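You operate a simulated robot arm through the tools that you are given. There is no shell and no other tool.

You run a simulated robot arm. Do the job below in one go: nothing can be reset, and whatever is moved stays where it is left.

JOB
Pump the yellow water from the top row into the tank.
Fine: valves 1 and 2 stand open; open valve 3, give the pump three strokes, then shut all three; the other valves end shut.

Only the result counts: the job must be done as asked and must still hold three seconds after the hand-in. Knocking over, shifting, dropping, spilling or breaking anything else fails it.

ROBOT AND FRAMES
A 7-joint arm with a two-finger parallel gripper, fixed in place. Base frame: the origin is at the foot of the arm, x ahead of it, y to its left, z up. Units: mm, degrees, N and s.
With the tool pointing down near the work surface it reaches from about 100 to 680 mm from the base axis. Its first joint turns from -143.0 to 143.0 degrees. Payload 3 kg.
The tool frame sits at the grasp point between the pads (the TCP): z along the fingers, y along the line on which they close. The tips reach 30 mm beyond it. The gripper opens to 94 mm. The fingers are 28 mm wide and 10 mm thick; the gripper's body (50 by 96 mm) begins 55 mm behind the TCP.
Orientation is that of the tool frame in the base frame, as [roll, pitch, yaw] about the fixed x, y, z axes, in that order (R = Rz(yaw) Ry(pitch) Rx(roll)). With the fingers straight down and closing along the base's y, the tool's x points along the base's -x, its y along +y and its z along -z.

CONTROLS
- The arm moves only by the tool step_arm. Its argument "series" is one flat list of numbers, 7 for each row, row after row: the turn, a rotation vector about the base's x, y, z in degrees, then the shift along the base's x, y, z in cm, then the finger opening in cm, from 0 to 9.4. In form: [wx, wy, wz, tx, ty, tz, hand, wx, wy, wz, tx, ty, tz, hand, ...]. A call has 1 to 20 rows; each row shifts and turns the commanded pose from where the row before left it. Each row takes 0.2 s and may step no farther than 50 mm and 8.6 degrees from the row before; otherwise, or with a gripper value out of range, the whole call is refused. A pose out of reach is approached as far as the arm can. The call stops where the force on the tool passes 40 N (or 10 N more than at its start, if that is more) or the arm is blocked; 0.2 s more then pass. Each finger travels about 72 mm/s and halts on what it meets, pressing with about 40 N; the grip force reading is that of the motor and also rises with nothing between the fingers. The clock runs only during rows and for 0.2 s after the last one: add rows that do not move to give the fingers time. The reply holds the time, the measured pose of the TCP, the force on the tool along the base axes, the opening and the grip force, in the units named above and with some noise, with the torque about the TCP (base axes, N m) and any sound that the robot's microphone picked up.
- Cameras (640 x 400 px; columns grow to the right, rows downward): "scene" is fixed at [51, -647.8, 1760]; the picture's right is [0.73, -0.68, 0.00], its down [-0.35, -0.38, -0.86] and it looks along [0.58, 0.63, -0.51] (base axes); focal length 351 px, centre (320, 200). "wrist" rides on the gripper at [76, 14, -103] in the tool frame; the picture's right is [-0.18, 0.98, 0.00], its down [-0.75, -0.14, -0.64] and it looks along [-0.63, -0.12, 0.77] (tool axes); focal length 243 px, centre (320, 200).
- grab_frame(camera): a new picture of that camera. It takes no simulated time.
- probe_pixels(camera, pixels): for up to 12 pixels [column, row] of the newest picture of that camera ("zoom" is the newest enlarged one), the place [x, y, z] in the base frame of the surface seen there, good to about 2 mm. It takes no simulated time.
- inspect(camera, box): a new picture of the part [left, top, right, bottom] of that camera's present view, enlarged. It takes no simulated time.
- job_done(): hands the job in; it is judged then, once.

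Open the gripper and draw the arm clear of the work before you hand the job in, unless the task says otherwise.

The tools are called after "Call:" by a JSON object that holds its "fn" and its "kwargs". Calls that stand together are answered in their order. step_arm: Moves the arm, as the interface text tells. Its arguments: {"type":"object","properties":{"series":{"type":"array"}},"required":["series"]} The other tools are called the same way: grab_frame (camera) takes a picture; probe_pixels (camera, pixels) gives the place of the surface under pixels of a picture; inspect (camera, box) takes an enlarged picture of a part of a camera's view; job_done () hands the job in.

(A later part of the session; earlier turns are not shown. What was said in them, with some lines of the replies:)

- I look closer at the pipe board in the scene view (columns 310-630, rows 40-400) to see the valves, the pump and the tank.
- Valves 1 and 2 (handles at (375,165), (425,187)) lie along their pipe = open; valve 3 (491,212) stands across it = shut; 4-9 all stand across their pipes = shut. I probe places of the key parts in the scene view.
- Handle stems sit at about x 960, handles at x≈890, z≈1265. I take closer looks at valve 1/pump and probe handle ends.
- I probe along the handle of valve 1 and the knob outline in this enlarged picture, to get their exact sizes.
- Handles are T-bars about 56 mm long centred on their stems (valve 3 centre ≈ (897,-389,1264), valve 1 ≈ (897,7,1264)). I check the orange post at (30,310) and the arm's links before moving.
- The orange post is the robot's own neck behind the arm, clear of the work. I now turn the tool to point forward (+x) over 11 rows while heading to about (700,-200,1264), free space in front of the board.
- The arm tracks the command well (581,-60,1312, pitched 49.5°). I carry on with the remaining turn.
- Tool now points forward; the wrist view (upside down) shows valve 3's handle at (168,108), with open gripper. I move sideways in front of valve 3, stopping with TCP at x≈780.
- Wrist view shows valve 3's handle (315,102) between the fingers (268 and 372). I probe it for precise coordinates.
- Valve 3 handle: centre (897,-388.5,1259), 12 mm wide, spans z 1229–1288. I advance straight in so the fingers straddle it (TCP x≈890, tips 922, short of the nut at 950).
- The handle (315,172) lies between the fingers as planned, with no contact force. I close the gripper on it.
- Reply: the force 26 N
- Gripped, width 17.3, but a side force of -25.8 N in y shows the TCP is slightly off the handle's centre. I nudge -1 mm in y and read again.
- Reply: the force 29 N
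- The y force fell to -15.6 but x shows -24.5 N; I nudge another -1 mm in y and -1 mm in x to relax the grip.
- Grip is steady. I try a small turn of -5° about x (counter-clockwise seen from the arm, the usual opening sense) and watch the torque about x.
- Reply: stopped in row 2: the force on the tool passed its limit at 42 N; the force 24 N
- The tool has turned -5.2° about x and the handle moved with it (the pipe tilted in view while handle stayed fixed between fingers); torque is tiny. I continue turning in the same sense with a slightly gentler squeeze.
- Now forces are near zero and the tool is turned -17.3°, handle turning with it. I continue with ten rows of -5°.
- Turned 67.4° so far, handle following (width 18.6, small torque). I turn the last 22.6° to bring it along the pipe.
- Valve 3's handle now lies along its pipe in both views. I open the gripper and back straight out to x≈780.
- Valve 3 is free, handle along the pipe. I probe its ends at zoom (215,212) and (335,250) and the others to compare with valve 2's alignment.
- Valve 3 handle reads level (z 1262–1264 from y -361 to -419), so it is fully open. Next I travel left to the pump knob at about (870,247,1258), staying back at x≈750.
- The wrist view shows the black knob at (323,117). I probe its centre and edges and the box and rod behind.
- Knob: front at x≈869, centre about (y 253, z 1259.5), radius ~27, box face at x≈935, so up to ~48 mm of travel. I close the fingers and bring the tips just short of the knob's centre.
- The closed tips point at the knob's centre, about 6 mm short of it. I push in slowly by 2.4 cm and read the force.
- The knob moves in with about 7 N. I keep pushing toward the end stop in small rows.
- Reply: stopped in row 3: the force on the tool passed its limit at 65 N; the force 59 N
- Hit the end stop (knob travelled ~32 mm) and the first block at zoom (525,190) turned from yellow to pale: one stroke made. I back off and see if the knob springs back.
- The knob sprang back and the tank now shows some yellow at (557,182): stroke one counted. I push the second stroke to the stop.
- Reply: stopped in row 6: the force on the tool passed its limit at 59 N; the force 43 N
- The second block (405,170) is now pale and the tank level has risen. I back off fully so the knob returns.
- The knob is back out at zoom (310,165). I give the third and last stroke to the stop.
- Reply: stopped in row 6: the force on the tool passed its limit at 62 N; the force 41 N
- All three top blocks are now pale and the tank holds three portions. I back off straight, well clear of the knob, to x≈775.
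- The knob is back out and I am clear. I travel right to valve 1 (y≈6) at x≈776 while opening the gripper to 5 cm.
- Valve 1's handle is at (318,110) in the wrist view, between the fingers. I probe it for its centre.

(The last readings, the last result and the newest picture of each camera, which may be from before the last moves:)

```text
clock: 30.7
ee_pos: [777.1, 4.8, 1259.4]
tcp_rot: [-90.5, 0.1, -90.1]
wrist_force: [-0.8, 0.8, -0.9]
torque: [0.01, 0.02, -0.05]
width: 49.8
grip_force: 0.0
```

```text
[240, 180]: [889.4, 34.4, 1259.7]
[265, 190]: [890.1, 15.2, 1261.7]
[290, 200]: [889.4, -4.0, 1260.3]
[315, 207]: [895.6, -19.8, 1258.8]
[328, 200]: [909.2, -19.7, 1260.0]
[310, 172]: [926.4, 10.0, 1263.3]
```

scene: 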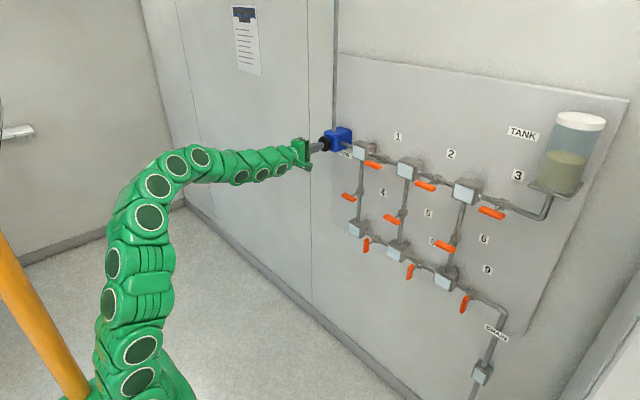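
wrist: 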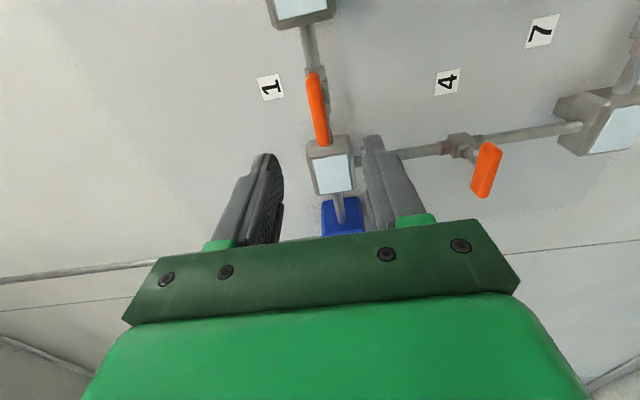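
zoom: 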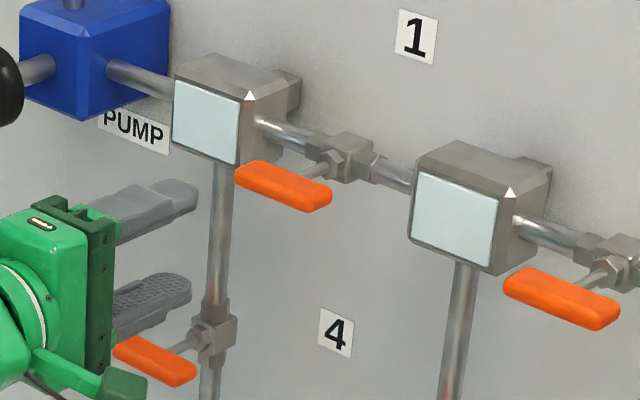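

Valve 1's handle spans y -21…34 at z≈1259, centre y≈7. I advance straight in to TCP x≈889.

Call:
{"fn": "step_arm", "kwargs": {"series": [0, 0, 0, 2.28, 0.01, 0, 5, 0, 0, 0, 2.28, 0.01, 0, 5, 0, 0, 0, 2.28, 0.01, 0, 5, 0, 0, 0, 2.28, 0.01, 0, 5, 0, 0, 0, 2.28, 0.01, 0, 5, 0, 0, 0, 0, 0, 0, 5]}}

Call:
{"fn": "inspect", "kwargs": {"camera": "wrist", "box": [220, 60, 460, 240]}}

Call:
{"fn": "inspect", "kwargs": {"camera": "scene", "box": [320, 130, 440, 205]}}

```text
clock: 32.1
ee_pos: [891.1, 7.6, 1260.0]
tcp_rot: [-90.4, 0.1, -90.2]
wrist_force: [-0.3, -0.4, 0.3]
torque: [0.0, -0.01, 0.02]
width: 50.1
grip_force: 0.1
```

```text
2.22 times, centred on (340, 150) of wrist
```

zoom: 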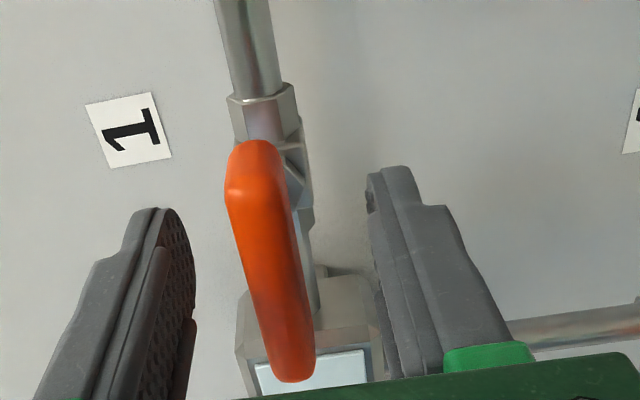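

```text
5.33 times, centred on (380, 168) of scene
```

zoom: 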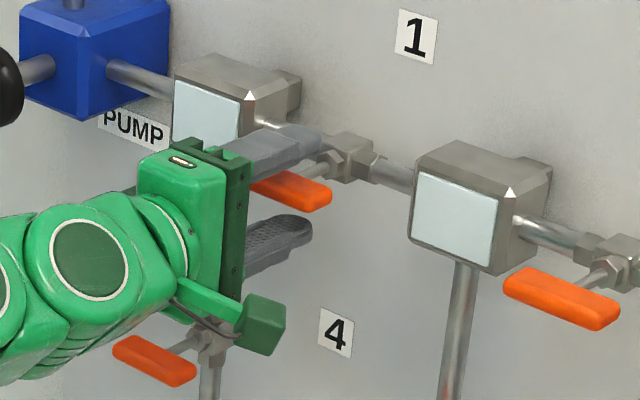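

The handle sits between the fingers. I close on it gently to 1.7 cm.

Call:
{"fn": "step_arm", "kwargs": {"series": [0, 0, 0, 0, 0, 0, 3, 0, 0, 0, 0, 0, 0, 1.9, 0, 0, 0, 0, 0, 0, 1.7, 0, 0, 0, 0, 0, 0, 1.7]}}

Call:
{"fn": "inspect", "kwargs": {"camera": "wrist", "box": [220, 60, 460, 240]}}

```text
clock: 33.1
ee_pos: [890.7, 6.3, 1260.1]
tcp_rot: [-90.3, 0.1, -90.0]
wrist_force: [0.4, -0.4, 2.4]
torque: [0.03, 0.01, -0.02]
width: 18.0
grip_force: 0.6
```

```text
2.22 times, centred on (340, 150) of wrist
```

zoom: 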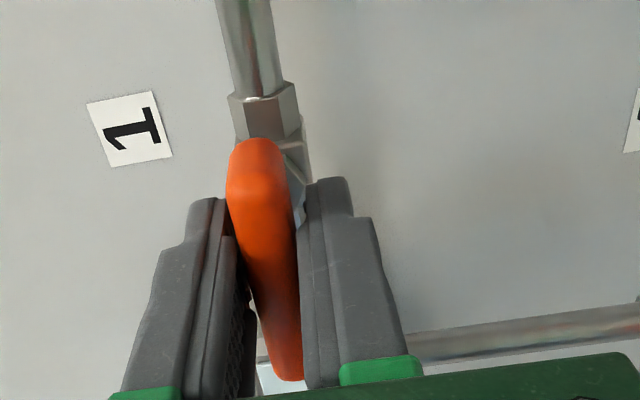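

Gripped softly (width 18.0, forces near zero). I turn +4° per row about x (the reverse of opening) and watch.

Call:
{"fn": "step_arm", "kwargs": {"series": [4, 0, 0, 0, 0, 0, 1.7, 4, 0, 0, 0, 0, 0, 1.7, 4, 0, 0, 0, 0, 0, 1.7, 4, 0, 0, 0, 0, 0, 1.7]}}

Call:
{"fn": "inspect", "kwargs": {"camera": "wrist", "box": [220, 60, 460, 240]}}

```text
clock: 34.1
ee_pos: [890.8, 7.7, 1258.8]
tcp_rot: [-90.5, 16.1, -90.0]
wrist_force: [-0.4, 0.1, -1.0]
torque: [-0.03, 0.0, 0.01]
width: 17.8
grip_force: 0.1
```

```text
2.22 times, centred on (340, 150) of wrist
```

zoom: 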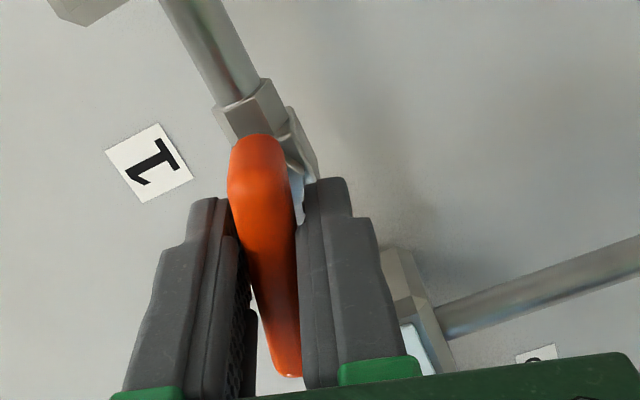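

The handle follows freely (turned 16° with almost no force). I go on with +5° rows up to about 87°.

Call:
{"fn": "step_arm", "kwargs": {"series": [5, 0, 0, 0, 0, 0, 1.7, 5, 0, 0, 0, 0, 0, 1.7, 5, 0, 0, 0, 0, 0, 1.7, 5, 0, 0, 0, 0, 0, 1.7, 5, 0, 0, 0, 0, 0, 1.7, 5, 0, 0, 0, 0, 0, 1.7, 5, 0, 0, 0, 0, 0, 1.7, 5, 0, 0, 0, 0, 0, 1.7, 5, 0, 0, 0, 0, 0, 1.7, 5, 0, 0, 0, 0, 0, 1.7, 5, 0, 0, 0, 0, 0, 1.7, 5, 0, 0, 0, 0, 0, 1.7, 5, 0, 0, 0, 0, 0, 1.7, 5, 0, 0, 0, 0, 0, 1.7, 4, 0, 0, 0, 0, 0, 1.7, 0, 0, 0, 0, 0, 0, 1.7]}}

Call:
{"fn": "inspect", "kwargs": {"camera": "wrist", "box": [220, 60, 460, 240]}}

Call:
{"fn": "inspect", "kwargs": {"camera": "scene", "box": [320, 130, 440, 205]}}

```text
clock: 37.5
ee_pos: [889.8, 7.7, 1259.8]
tcp_rot: [145.4, 89.8, 145.8]
wrist_force: [2.5, 10.0, -2.0]
torque: [-0.09, 0.07, -0.03]
width: 22.7
grip_force: 4.6
```

```text
2.22 times, centred on (340, 150) of wrist
```

zoom: 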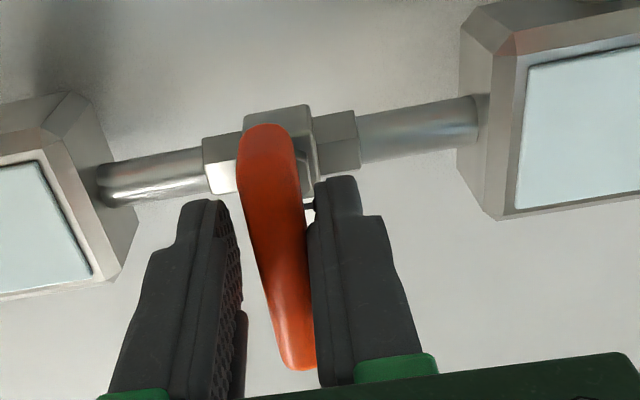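

```text
5.33 times, centred on (380, 168) of scene
```

zoom: 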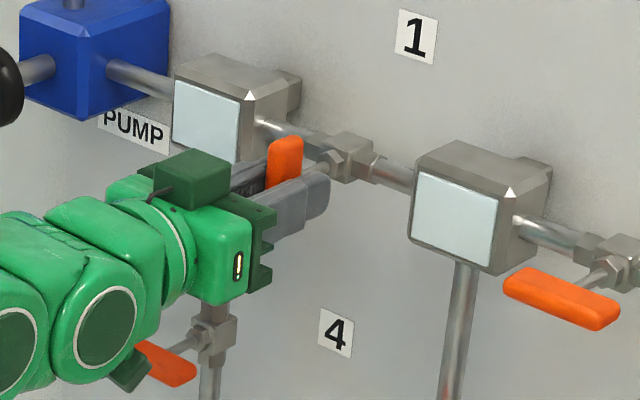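

Tool is turned 90° but the opening rose to 22.7 mm, so the handle may lag a little. I probe handle points in both views to get its true angle.

Call:
{"fn": "probe_pixels", "kwargs": {"camera": "zoom", "pixels": [[285, 145], [282, 160], [280, 175], [295, 150], [295, 170]]}}

Call:
{"fn": "inspect", "kwargs": {"camera": "wrist", "box": [280, 80, 380, 240]}}

Call:
{"fn": "grab_frame", "kwargs": {"camera": "wrist"}}

Call:
{"fn": "probe_pixels", "kwargs": {"camera": "wrist", "pixels": [[339, 118], [340, 125], [342, 140], [345, 160], [347, 175], [350, 195], [353, 210], [354, 222]]}}

```text
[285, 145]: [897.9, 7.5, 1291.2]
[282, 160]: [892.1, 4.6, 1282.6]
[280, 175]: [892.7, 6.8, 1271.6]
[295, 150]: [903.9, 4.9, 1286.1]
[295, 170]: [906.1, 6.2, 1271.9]
```

```text
2.50 times, centred on (330, 160) of wrist
```

zoom: 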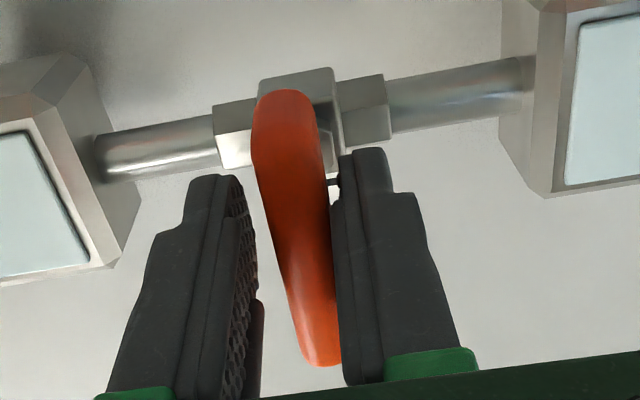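

```text
taken
```

wrist: 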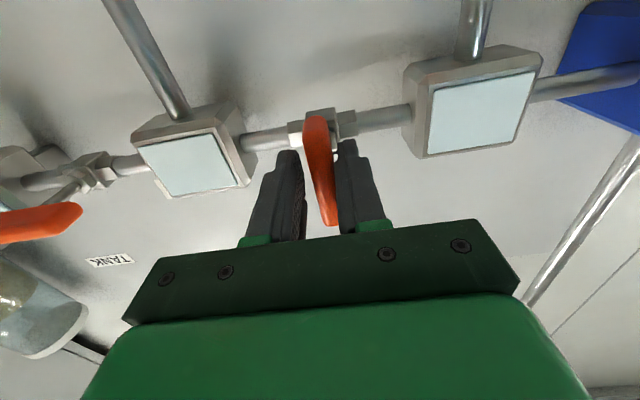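

```text
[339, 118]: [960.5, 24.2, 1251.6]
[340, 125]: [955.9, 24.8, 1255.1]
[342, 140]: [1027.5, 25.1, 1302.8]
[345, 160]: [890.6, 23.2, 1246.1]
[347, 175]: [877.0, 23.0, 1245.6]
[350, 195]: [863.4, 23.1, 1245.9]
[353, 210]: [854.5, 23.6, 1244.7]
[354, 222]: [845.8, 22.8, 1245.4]
```

I probed the finger by mistake; the handle runs from (314,120) to (331,222) in this wrist picture, so I probe there.

Call:
{"fn": "probe_pixels", "kwargs": {"camera": "wrist", "pixels": [[313, 122], [315, 135], [317, 150], [320, 165], [323, 180], [326, 195], [329, 210], [331, 222], [310, 150], [327, 150], [332, 180], [315, 180]]}}

```text
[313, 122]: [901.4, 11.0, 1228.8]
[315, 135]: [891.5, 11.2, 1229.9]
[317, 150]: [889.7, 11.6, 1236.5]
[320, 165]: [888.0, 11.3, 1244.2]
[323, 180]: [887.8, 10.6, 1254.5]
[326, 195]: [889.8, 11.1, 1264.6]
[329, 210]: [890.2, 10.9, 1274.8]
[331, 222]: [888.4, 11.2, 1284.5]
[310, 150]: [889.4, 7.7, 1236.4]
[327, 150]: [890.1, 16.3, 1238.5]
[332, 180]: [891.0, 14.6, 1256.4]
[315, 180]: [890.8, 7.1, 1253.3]
```

The handle reads y≈11 from z 1229 to 1285: exactly vertical, merely 3 mm off the TCP centre. Valve 1 is shut; I open the gripper and back out.

Call:
{"fn": "step_arm", "kwargs": {"series": [0, 0, 0, 0, 0, 0, 3, 0, 0, 0, 0, 0, 0, 5, 0, 0, 0, 0, 0, 0, 5, 0, 0, 0, -2.2, 0, 0, 5, 0, 0, 0, -2.2, 0, 0, 5, 0, 0, 0, -2.2, 0, 0, 5, 0, 0, 0, -2.2, 0, 0, 5, 0, 0, 0, -2.2, 0, 0, 5, 0, 0, 0, 0, 0, 0, 5]}}

Call:
{"fn": "inspect", "kwargs": {"camera": "scene", "box": [320, 130, 440, 205]}}

Call:
{"fn": "probe_pixels", "kwargs": {"camera": "zoom", "pixels": [[285, 145], [282, 160], [280, 175], [277, 195], [274, 210], [310, 172]]}}

```text
clock: 39.5
ee_pos: [779.0, 8.3, 1258.8]
tcp_rot: [144.8, 90.0, 145.2]
wrist_force: [-0.8, 0.3, -0.9]
torque: [-0.01, 0.01, -0.02]
width: 50.0
grip_force: 0.0
```

```text
5.33 times, centred on (380, 168) of scene
```

zoom: 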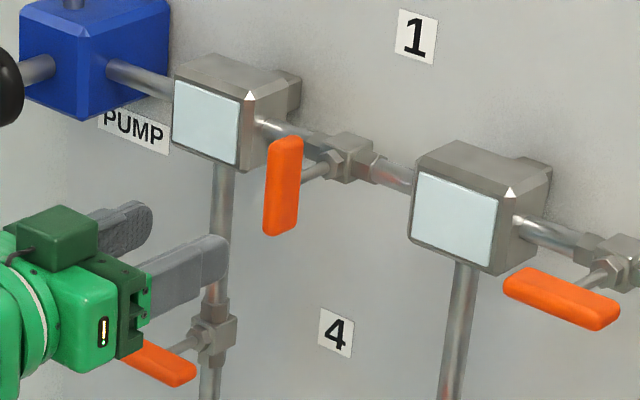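

```text
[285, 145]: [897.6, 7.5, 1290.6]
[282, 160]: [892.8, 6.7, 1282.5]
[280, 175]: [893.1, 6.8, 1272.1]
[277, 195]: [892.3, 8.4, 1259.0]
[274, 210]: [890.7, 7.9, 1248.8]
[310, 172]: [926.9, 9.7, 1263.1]
```

Valve 1 stands vertical. I move right to valve 2 (y≈-191) at x≈779 while turning the tool back -90° about x so the fingers close along z.

Call:
{"fn": "step_arm", "kwargs": {"series": [-8.2, 0, 0, 0, -1.81, 0, 5, -8.2, 0, 0, 0, -1.81, 0, 5, -8.2, 0, 0, 0, -1.81, 0, 5, -8.2, 0, 0, 0, -1.81, 0, 5, -8.2, 0, 0, 0, -1.81, 0, 5, -8.2, 0, 0, 0, -1.81, 0, 5, -8.2, 0, 0, 0, -1.81, 0, 5, -8.2, 0, 0, 0, -1.81, 0, 5, -8.2, 0, 0, 0, -1.81, 0, 5, -8.2, 0, 0, 0, -1.81, 0, 5, -8, 0, 0, 0, -1.81, 0, 5, 0, 0, 0, 0, 0, 0, 5]}}

Call:
{"fn": "grab_frame", "kwargs": {"camera": "wrist"}}

Call:
{"fn": "inspect", "kwargs": {"camera": "scene", "box": [370, 150, 490, 225]}}

```text
clock: 42.1
ee_pos: [779.2, -193.7, 1260.0]
tcp_rot: [-90.5, -0.1, -90.1]
wrist_force: [-1.1, 1.4, 0.4]
torque: [0.03, -0.03, 0.01]
width: 49.9
grip_force: 0.0
```

```text
taken
```

wrist: 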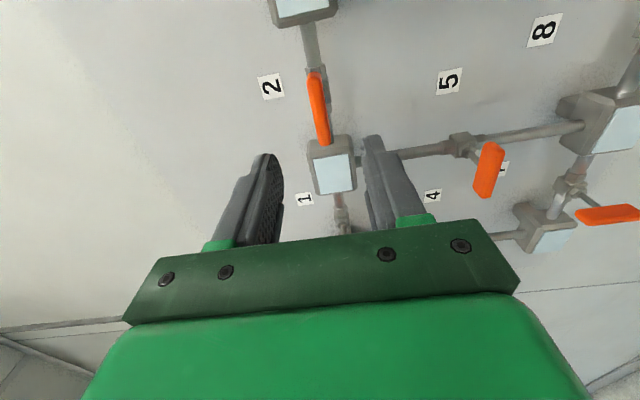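

```text
5.33 times, centred on (430, 188) of scene
```

zoom: 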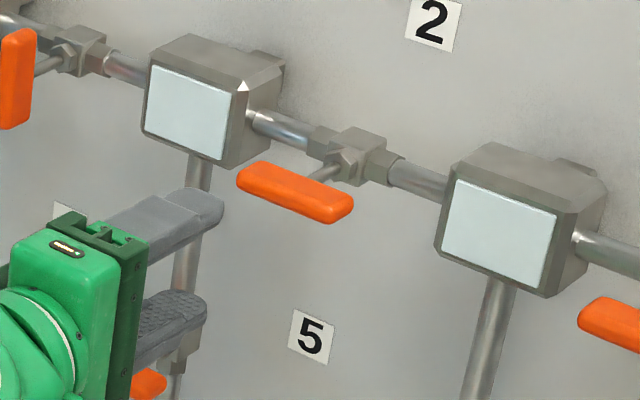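

Valve 2's handle is at (318,108) in the wrist view. I probe its ends and the stem for the centre.

Call:
{"fn": "probe_pixels", "kwargs": {"camera": "wrist", "pixels": [[312, 74], [316, 90], [318, 105], [320, 120], [323, 140], [313, 105]]}}

Call:
{"fn": "probe_pixels", "kwargs": {"camera": "zoom", "pixels": [[240, 182], [265, 193], [290, 203], [320, 215], [348, 210], [322, 175]]}}

```text
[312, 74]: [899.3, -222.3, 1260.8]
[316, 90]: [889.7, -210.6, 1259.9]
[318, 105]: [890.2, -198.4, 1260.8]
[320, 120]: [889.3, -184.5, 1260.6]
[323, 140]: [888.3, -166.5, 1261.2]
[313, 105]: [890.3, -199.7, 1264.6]
```

```text
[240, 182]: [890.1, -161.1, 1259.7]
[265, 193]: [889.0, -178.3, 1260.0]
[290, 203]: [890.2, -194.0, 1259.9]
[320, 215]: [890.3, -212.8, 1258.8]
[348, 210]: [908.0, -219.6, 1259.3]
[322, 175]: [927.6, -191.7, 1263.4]
```

Valve 2's handle is centred at about y -191.5, z 1260. I advance straight in to TCP x≈890.

Call:
{"fn": "step_arm", "kwargs": {"series": [0, 0, 0, 2.22, 0.02, 0, 5, 0, 0, 0, 2.22, 0.02, 0, 5, 0, 0, 0, 2.22, 0.02, 0, 5, 0, 0, 0, 2.22, 0.02, 0, 5, 0, 0, 0, 2.22, 0.02, 0, 5, 0, 0, 0, 0, 0, 0, 5, 0, 0, 0, 0, 0, 0, 3, 0, 0, 0, 0, 0, 0, 1.9, 0, 0, 0, 0, 0, 0, 1.7, 0, 0, 0, 0, 0, 0, 1.7]}}

Call:
{"fn": "inspect", "kwargs": {"camera": "wrist", "box": [220, 60, 460, 240]}}

```text
clock: 44.3
ee_pos: [892.2, -191.6, 1260.2]
tcp_rot: [-90.4, 0.1, -90.1]
wrist_force: [-0.2, 0.3, -2.2]
torque: [0.0, 0.04, 0.0]
width: 17.9
grip_force: 0.6
```

```text
2.22 times, centred on (340, 150) of wrist
```

zoom: 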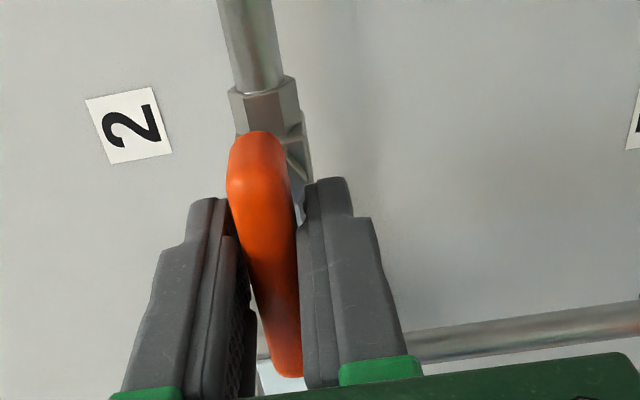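

Valve 2's handle is softly held (width 17.9). I turn it +90° about x in 18 rows of 5°.

Call:
{"fn": "step_arm", "kwargs": {"series": [5, 0, 0, 0, 0, 0, 1.7, 5, 0, 0, 0, 0, 0, 1.7, 5, 0, 0, 0, 0, 0, 1.7, 5, 0, 0, 0, 0, 0, 1.7, 5, 0, 0, 0, 0, 0, 1.7, 5, 0, 0, 0, 0, 0, 1.7, 5, 0, 0, 0, 0, 0, 1.7, 5, 0, 0, 0, 0, 0, 1.7, 5, 0, 0, 0, 0, 0, 1.7, 5, 0, 0, 0, 0, 0, 1.7, 5, 0, 0, 0, 0, 0, 1.7, 5, 0, 0, 0, 0, 0, 1.7, 5, 0, 0, 0, 0, 0, 1.7, 5, 0, 0, 0, 0, 0, 1.7, 5, 0, 0, 0, 0, 0, 1.7, 5, 0, 0, 0, 0, 0, 1.7, 5, 0, 0, 0, 0, 0, 1.7, 5, 0, 0, 0, 0, 0, 1.7, 0, 0, 0, 0, 0, 0, 1.7]}}

Call:
{"fn": "grab_frame", "kwargs": {"camera": "wrist"}}

Call:
{"fn": "inspect", "kwargs": {"camera": "scene", "box": [370, 150, 490, 225]}}

```text
clock: 48.3
ee_pos: [890.7, -189.8, 1259.9]
tcp_rot: [126.5, 89.7, 126.8]
wrist_force: [0.5, 5.0, 1.6]
torque: [-0.03, -0.02, 0.03]
width: 19.8
grip_force: 2.5
```

```text
taken
```

wrist: 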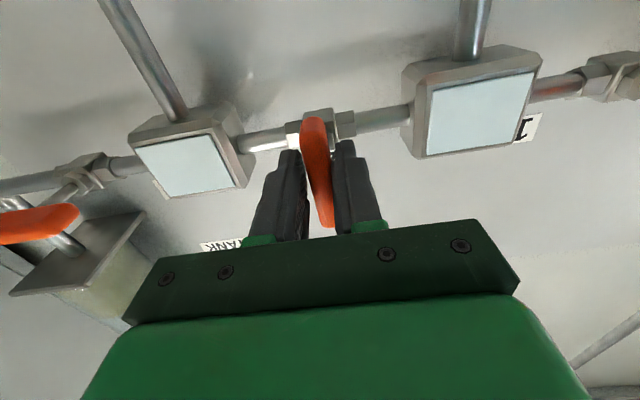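

```text
5.33 times, centred on (430, 188) of scene
```

zoom: 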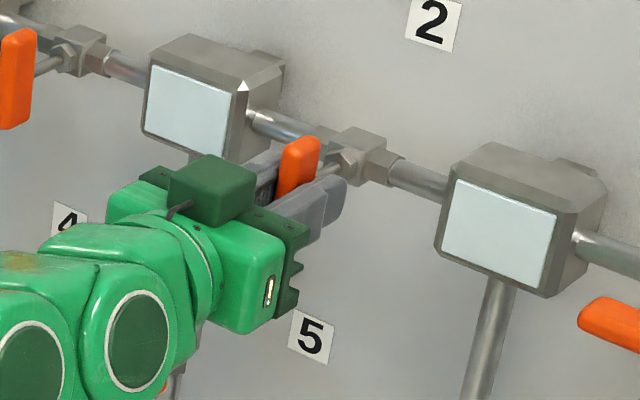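

I probe the handle of valve 2 along its length (wrist (313,122)–(329,222)) to verify it is vertical.

Call:
{"fn": "probe_pixels", "kwargs": {"camera": "wrist", "pixels": [[313, 125], [315, 140], [317, 155], [319, 170], [321, 185], [323, 200], [325, 212], [327, 222]]}}

```text
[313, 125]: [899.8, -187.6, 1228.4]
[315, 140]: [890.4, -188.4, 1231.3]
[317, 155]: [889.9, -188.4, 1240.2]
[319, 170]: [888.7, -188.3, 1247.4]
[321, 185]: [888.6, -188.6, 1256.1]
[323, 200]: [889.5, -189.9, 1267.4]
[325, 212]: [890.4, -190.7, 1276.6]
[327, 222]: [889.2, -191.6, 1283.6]
```

Handle reads vertical within a few degrees. I release, back out and check it in the scene view.

Call:
{"fn": "step_arm", "kwargs": {"series": [0, 0, 0, 0, 0, 0, 3, 0, 0, 0, 0, 0, 0, 5, 0, 0, 0, 0, 0, 0, 5, 0, 0, 0, -2.2, 0, 0, 5, 0, 0, 0, -2.2, 0, 0, 5, 0, 0, 0, -2.2, 0, 0, 5, 0, 0, 0, -2.2, 0, 0, 5, 0, 0, 0, -2.2, 0, 0, 5, 0, 0, 0, 0, 0, 0, 5]}}

Call:
{"fn": "inspect", "kwargs": {"camera": "scene", "box": [390, 155, 486, 215]}}

Call:
{"fn": "grab_frame", "kwargs": {"camera": "wrist"}}

```text
clock: 50.3
ee_pos: [782.2, -191.3, 1258.6]
tcp_rot: [154.7, 89.8, 155.0]
wrist_force: [-0.7, -0.1, 0.8]
torque: [-0.01, -0.01, 0.0]
width: 50.0
grip_force: 0.0
```

```text
6.67 times, centred on (438, 185) of scene
```

zoom: 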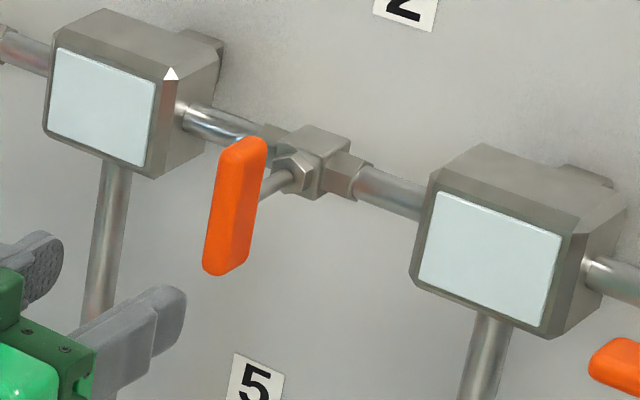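

```text
taken
```

wrist: 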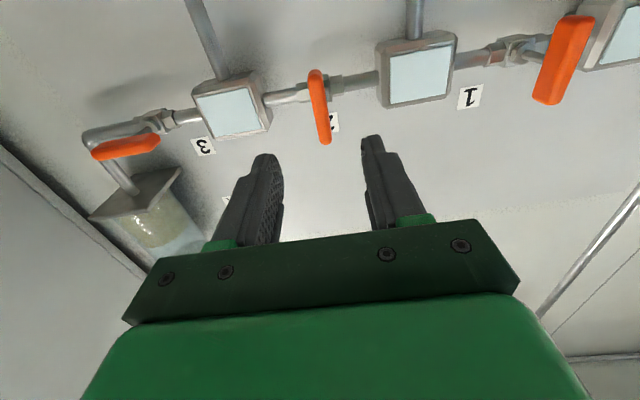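

Valve 2 stands across its pipe. I move on to valve 3 (y≈-389) at x≈780, turning the tool back -90° about x.

Call:
{"fn": "step_arm", "kwargs": {"series": [-8.2, 0, 0, 0, -1.8, 0, 5, -8.2, 0, 0, 0, -1.8, 0, 5, -8.2, 0, 0, 0, -1.8, 0, 5, -8.2, 0, 0, 0, -1.8, 0, 5, -8.2, 0, 0, 0, -1.8, 0, 5, -8.2, 0, 0, 0, -1.8, 0, 5, -8.2, 0, 0, 0, -1.8, 0, 5, -8.2, 0, 0, 0, -1.8, 0, 5, -8.2, 0, 0, 0, -1.8, 0, 5, -8.2, 0, 0, 0, -1.8, 0, 5, -8, 0, 0, 0, -1.8, 0, 5, 0, 0, 0, 0, 0, 0, 5]}}

Call:
{"fn": "grab_frame", "kwargs": {"camera": "wrist"}}

Call:
{"fn": "probe_pixels", "kwargs": {"camera": "wrist", "pixels": [[312, 74], [316, 90], [318, 105], [320, 120], [323, 140], [313, 105]]}}

```text
clock: 52.9
ee_pos: [781.7, -388.9, 1259.3]
tcp_rot: [-90.4, 0.0, -90.0]
wrist_force: [-0.5, 0.3, -0.4]
torque: [-0.02, 0.01, -0.02]
width: 50.3
grip_force: 0.0
```

```text
taken
```

wrist: 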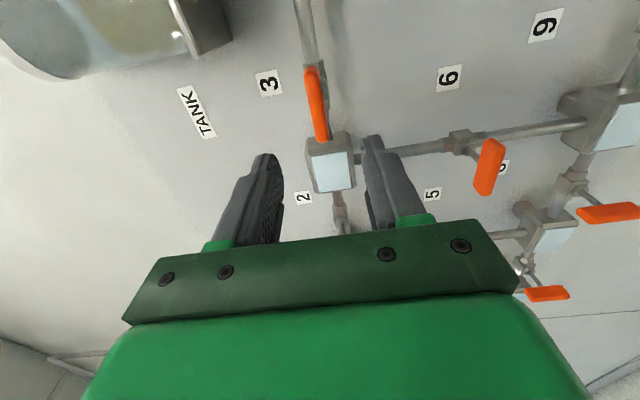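

```text
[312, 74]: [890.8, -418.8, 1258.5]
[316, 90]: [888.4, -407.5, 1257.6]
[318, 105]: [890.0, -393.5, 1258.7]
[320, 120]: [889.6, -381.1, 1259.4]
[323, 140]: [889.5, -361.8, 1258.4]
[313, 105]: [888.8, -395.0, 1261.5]
```

Valve 3's handle (316,105) is centred at y≈-389.5, z≈1258.5. I advance to TCP x≈890 and close softly.

Call:
{"fn": "step_arm", "kwargs": {"series": [0, 0, 0, 2.2, 0, 0, 5, 0, 0, 0, 2.2, 0, 0, 5, 0, 0, 0, 2.2, 0, 0, 5, 0, 0, 0, 2.2, 0, 0, 5, 0, 0, 0, 2.2, 0, 0, 5, 0, 0, 0, 0, 0, 0, 5, 0, 0, 0, 0, 0, 0, 3, 0, 0, 0, 0, 0, 0, 1.9, 0, 0, 0, 0, 0, 0, 1.7, 0, 0, 0, 0, 0, 0, 1.7]}}

Call:
{"fn": "inspect", "kwargs": {"camera": "wrist", "box": [220, 60, 460, 240]}}

```text
clock: 55.1
ee_pos: [891.9, -387.9, 1260.1]
tcp_rot: [-90.4, 0.1, -90.1]
wrist_force: [0.1, -0.4, 3.3]
torque: [0.04, 0.01, 0.07]
width: 18.9
grip_force: 1.5
```

```text
2.22 times, centred on (340, 150) of wrist
```

zoom: 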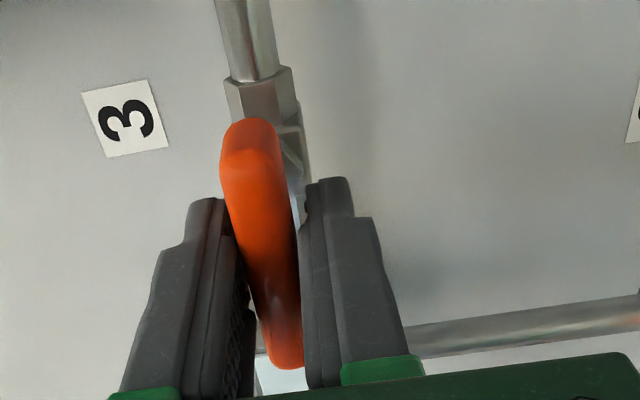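

Held (width 18.9). I turn it +90° about x in 18 rows of 5°, back to standing across the pipe.

Call:
{"fn": "step_arm", "kwargs": {"series": [5, 0, 0, 0, 0, 0, 1.7, 5, 0, 0, 0, 0, 0, 1.7, 5, 0, 0, 0, 0, 0, 1.7, 5, 0, 0, 0, 0, 0, 1.7, 5, 0, 0, 0, 0, 0, 1.7, 5, 0, 0, 0, 0, 0, 1.7, 5, 0, 0, 0, 0, 0, 1.7, 5, 0, 0, 0, 0, 0, 1.7, 5, 0, 0, 0, 0, 0, 1.7, 5, 0, 0, 0, 0, 0, 1.7, 5, 0, 0, 0, 0, 0, 1.7, 5, 0, 0, 0, 0, 0, 1.7, 5, 0, 0, 0, 0, 0, 1.7, 5, 0, 0, 0, 0, 0, 1.7, 5, 0, 0, 0, 0, 0, 1.7, 5, 0, 0, 0, 0, 0, 1.7, 5, 0, 0, 0, 0, 0, 1.7, 5, 0, 0, 0, 0, 0, 1.7, 0, 0, 0, 0, 0, 0, 1.7]}}

Call:
{"fn": "grab_frame", "kwargs": {"camera": "wrist"}}

Call:
{"fn": "inspect", "kwargs": {"camera": "scene", "box": [440, 170, 560, 245]}}

```text
clock: 59.1
ee_pos: [891.3, -388.9, 1258.5]
tcp_rot: [139.8, 89.7, 140.2]
wrist_force: [1.3, -4.1, -0.2]
torque: [-0.04, 0.03, 0.01]
width: 19.5
grip_force: 2.6
```

```text
taken
```

wrist: 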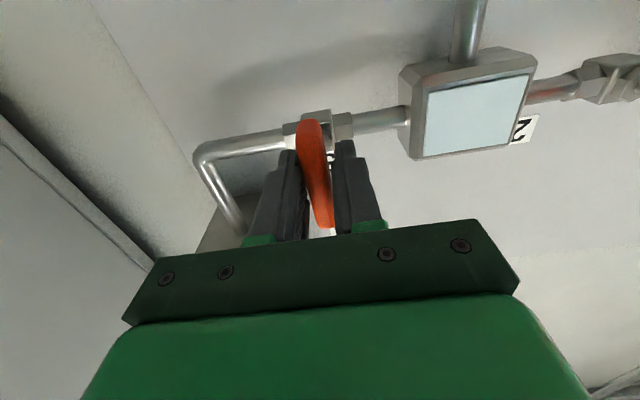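

```text
5.33 times, centred on (500, 208) of scene
```

zoom: 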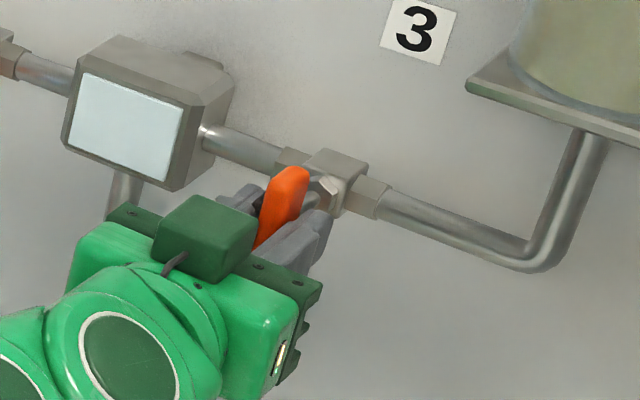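

Valve 3's handle stands upright across the pipe. I open the gripper and draw back well clear of the board.

Call:
{"fn": "step_arm", "kwargs": {"series": [0, 0, 0, 0, 0, 0, 3, 0, 0, 0, 0, 0, 0, 5, 0, 0, 0, 0, 0, 0, 5, 0, 0, 0, -2.2, 0, 0, 5, 0, 0, 0, -2.2, 0, 0, 5, 0, 0, 0, -2.2, 0, 0, 5, 0, 0, 0, -2.2, 0, 0, 5, 0, 0, 0, -2.2, 0, 0, 5, 0, 0, 0, -3, 2, 0, 5, 0, 0, 0, -3, 3, 0, 5, 0, 0, 0, -3, 3, 0, 5, 0, 0, 0, -3, 3, 0, 5, 0, 0, 0, 0, 0, 0, 5]}}

Call:
{"fn": "grab_frame", "kwargs": {"camera": "scene"}}

Call:
{"fn": "grab_frame", "kwargs": {"camera": "wrist"}}

Call:
{"fn": "inspect", "kwargs": {"camera": "scene", "box": [340, 120, 540, 245]}}

```text
clock: 61.9
ee_pos: [659.7, -277.1, 1258.5]
tcp_rot: [153.0, 89.9, 153.4]
wrist_force: [-0.3, -0.1, 1.3]
torque: [0.0, 0.0, -0.02]
width: 50.2
grip_force: 0.1
```

```text
taken
```

scene: 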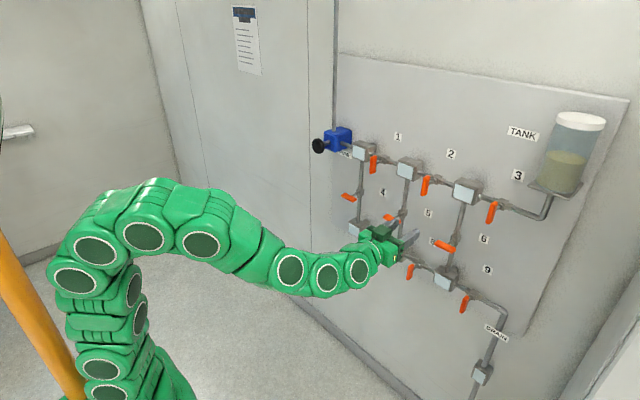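

```text
taken
```

wrist: 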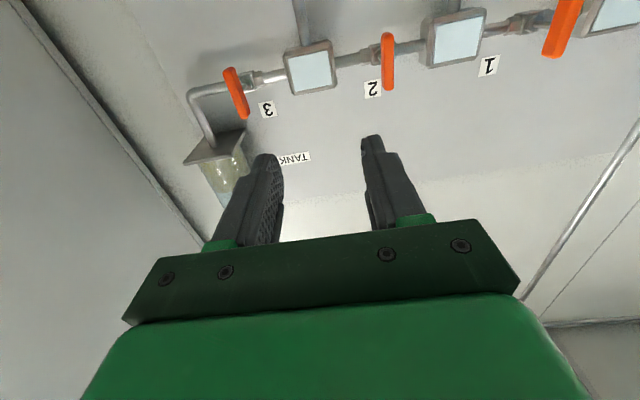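

```text
3.20 times, centred on (440, 182) of scene
```

zoom: 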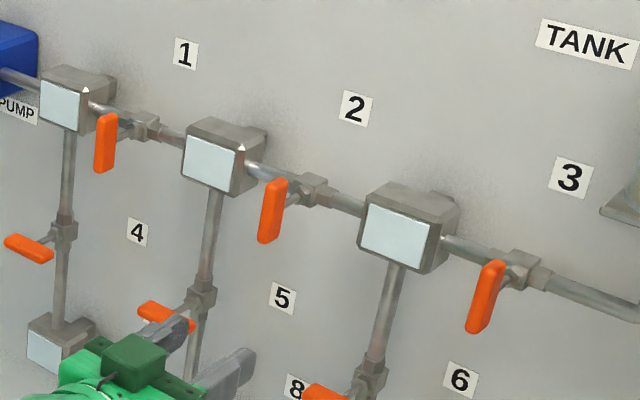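

All three top handles now stand across the pipe. I probe top and bottom of each to confirm they are truly vertical.

Call:
{"fn": "probe_pixels", "kwargs": {"camera": "zoom", "pixels": [[103, 122], [101, 145], [99, 168], [271, 188], [267, 212], [264, 238], [486, 272], [480, 300], [473, 327]]}}

Call:
{"fn": "inspect", "kwargs": {"camera": "scene", "box": [330, 180, 510, 320]}}

Call:
{"fn": "inspect", "kwargs": {"camera": "scene", "box": [500, 90, 630, 230]}}

Call:
{"fn": "inspect", "kwargs": {"camera": "wrist", "box": [180, 0, 440, 140]}}

```text
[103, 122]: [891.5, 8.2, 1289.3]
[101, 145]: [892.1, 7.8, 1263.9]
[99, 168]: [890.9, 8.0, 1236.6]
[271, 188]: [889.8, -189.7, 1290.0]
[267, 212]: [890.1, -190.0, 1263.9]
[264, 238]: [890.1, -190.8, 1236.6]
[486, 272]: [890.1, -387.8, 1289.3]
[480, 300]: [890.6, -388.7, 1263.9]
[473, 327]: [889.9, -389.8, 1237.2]
```

```text
2.86 times, centred on (420, 250) of scene
```

zoom: 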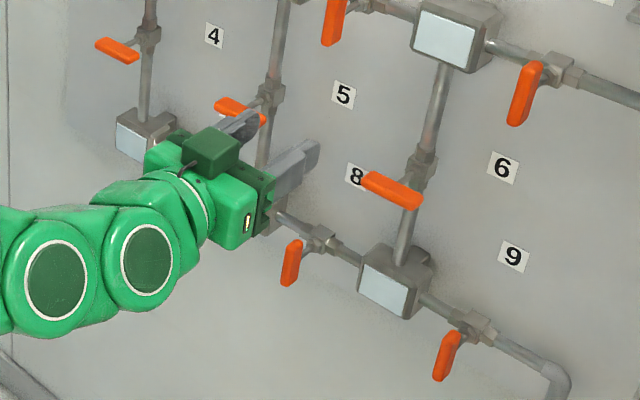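

```text
2.86 times, centred on (565, 160) of scene
```

zoom: 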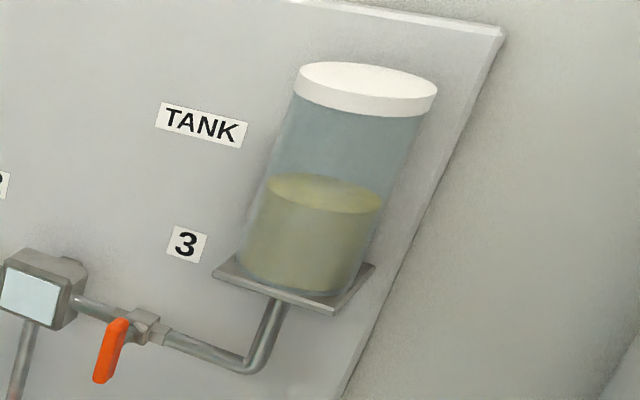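

```text
2.46 times, centred on (310, 70) of wrist
```

zoom: 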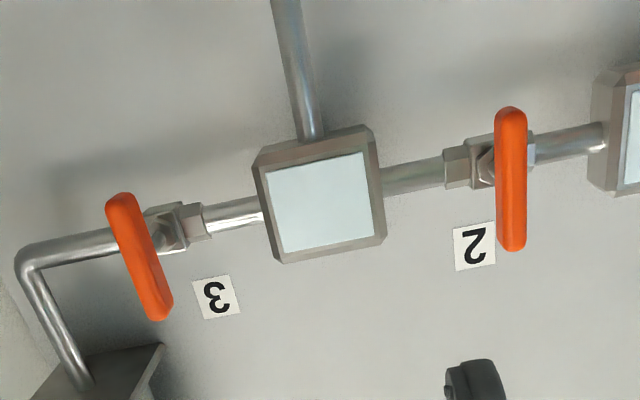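

All three handles are vertical within 1–2°, the tank is filled and valves 4–6, 8, 9 stand shut as before. I draw the arm back a further 12 cm to reveal valve 7 and stand clear.

Call:
{"fn": "step_arm", "kwargs": {"series": [0, 0, 0, -3, 0, 1, 7, 0, 0, 0, -3, 0, 1, 9, 0, 0, 0, -3, 0, 1, 9, 0, 0, 0, -3, 0, 1, 9, 0, 0, 0, 0, 0, 0, 9]}}

Call:
{"fn": "grab_frame", "kwargs": {"camera": "scene"}}

Call:
{"fn": "inspect", "kwargs": {"camera": "scene", "box": [320, 180, 520, 320]}}

```text
clock: 63.1
ee_pos: [541.3, -277.6, 1297.5]
tcp_rot: [143.4, 89.9, 143.7]
wrist_force: [0.7, 0.2, 0.5]
torque: [0.0, -0.01, -0.03]
width: 90.0
grip_force: 0.0
```

```text
taken
```

scene: 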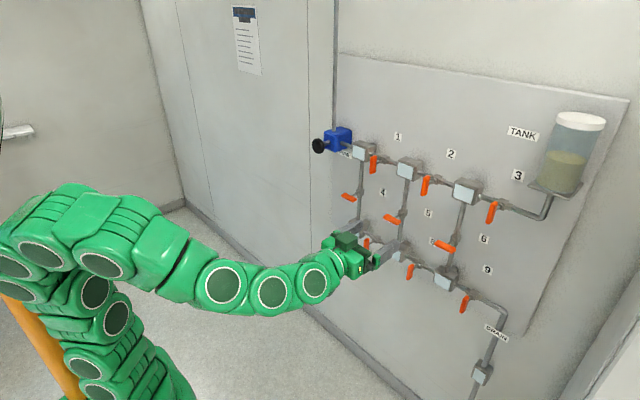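

```text
2.86 times, centred on (420, 250) of scene
```

zoom: 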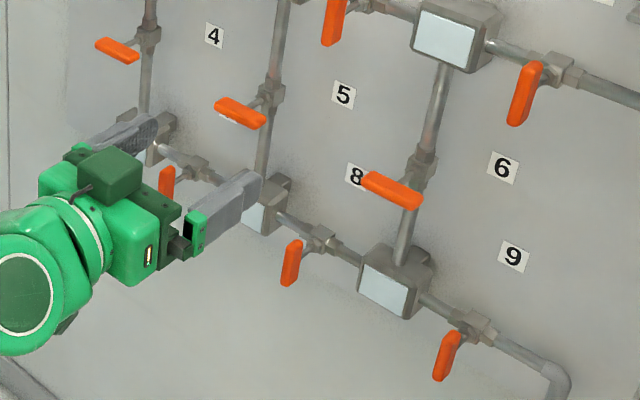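

Valve 7 (zoom (166,185)) is upright and shut too, every other valve stands across its pipe, the top row is empty, the tank is filled, the gripper is open and the arm is clear. I hand the job in.

Call:
{"fn": "job_done", "kwargs": {}}

```text
The job is handed in.
```

The yellow water from the top row is now in the tank. I opened valve 3, gave the pump three full strokes, then shut valves 1, 2 and 3, and handed the job in.

- **Water:** each stroke emptied one block. All three top blocks now show pale, and the tank holds the yellow water.
- **Valves:** the handles of 1, 2 and 3 measured vertical, across their pipe, to within about 3°. Valves 4 to 9 still stand shut as they were at the start.
- **Pump and arm:** the pump knob sprang back out. The gripper is open and the arm is clear of the board.

The hand-in reply gave no verdict, so I can't confirm how it was judged.
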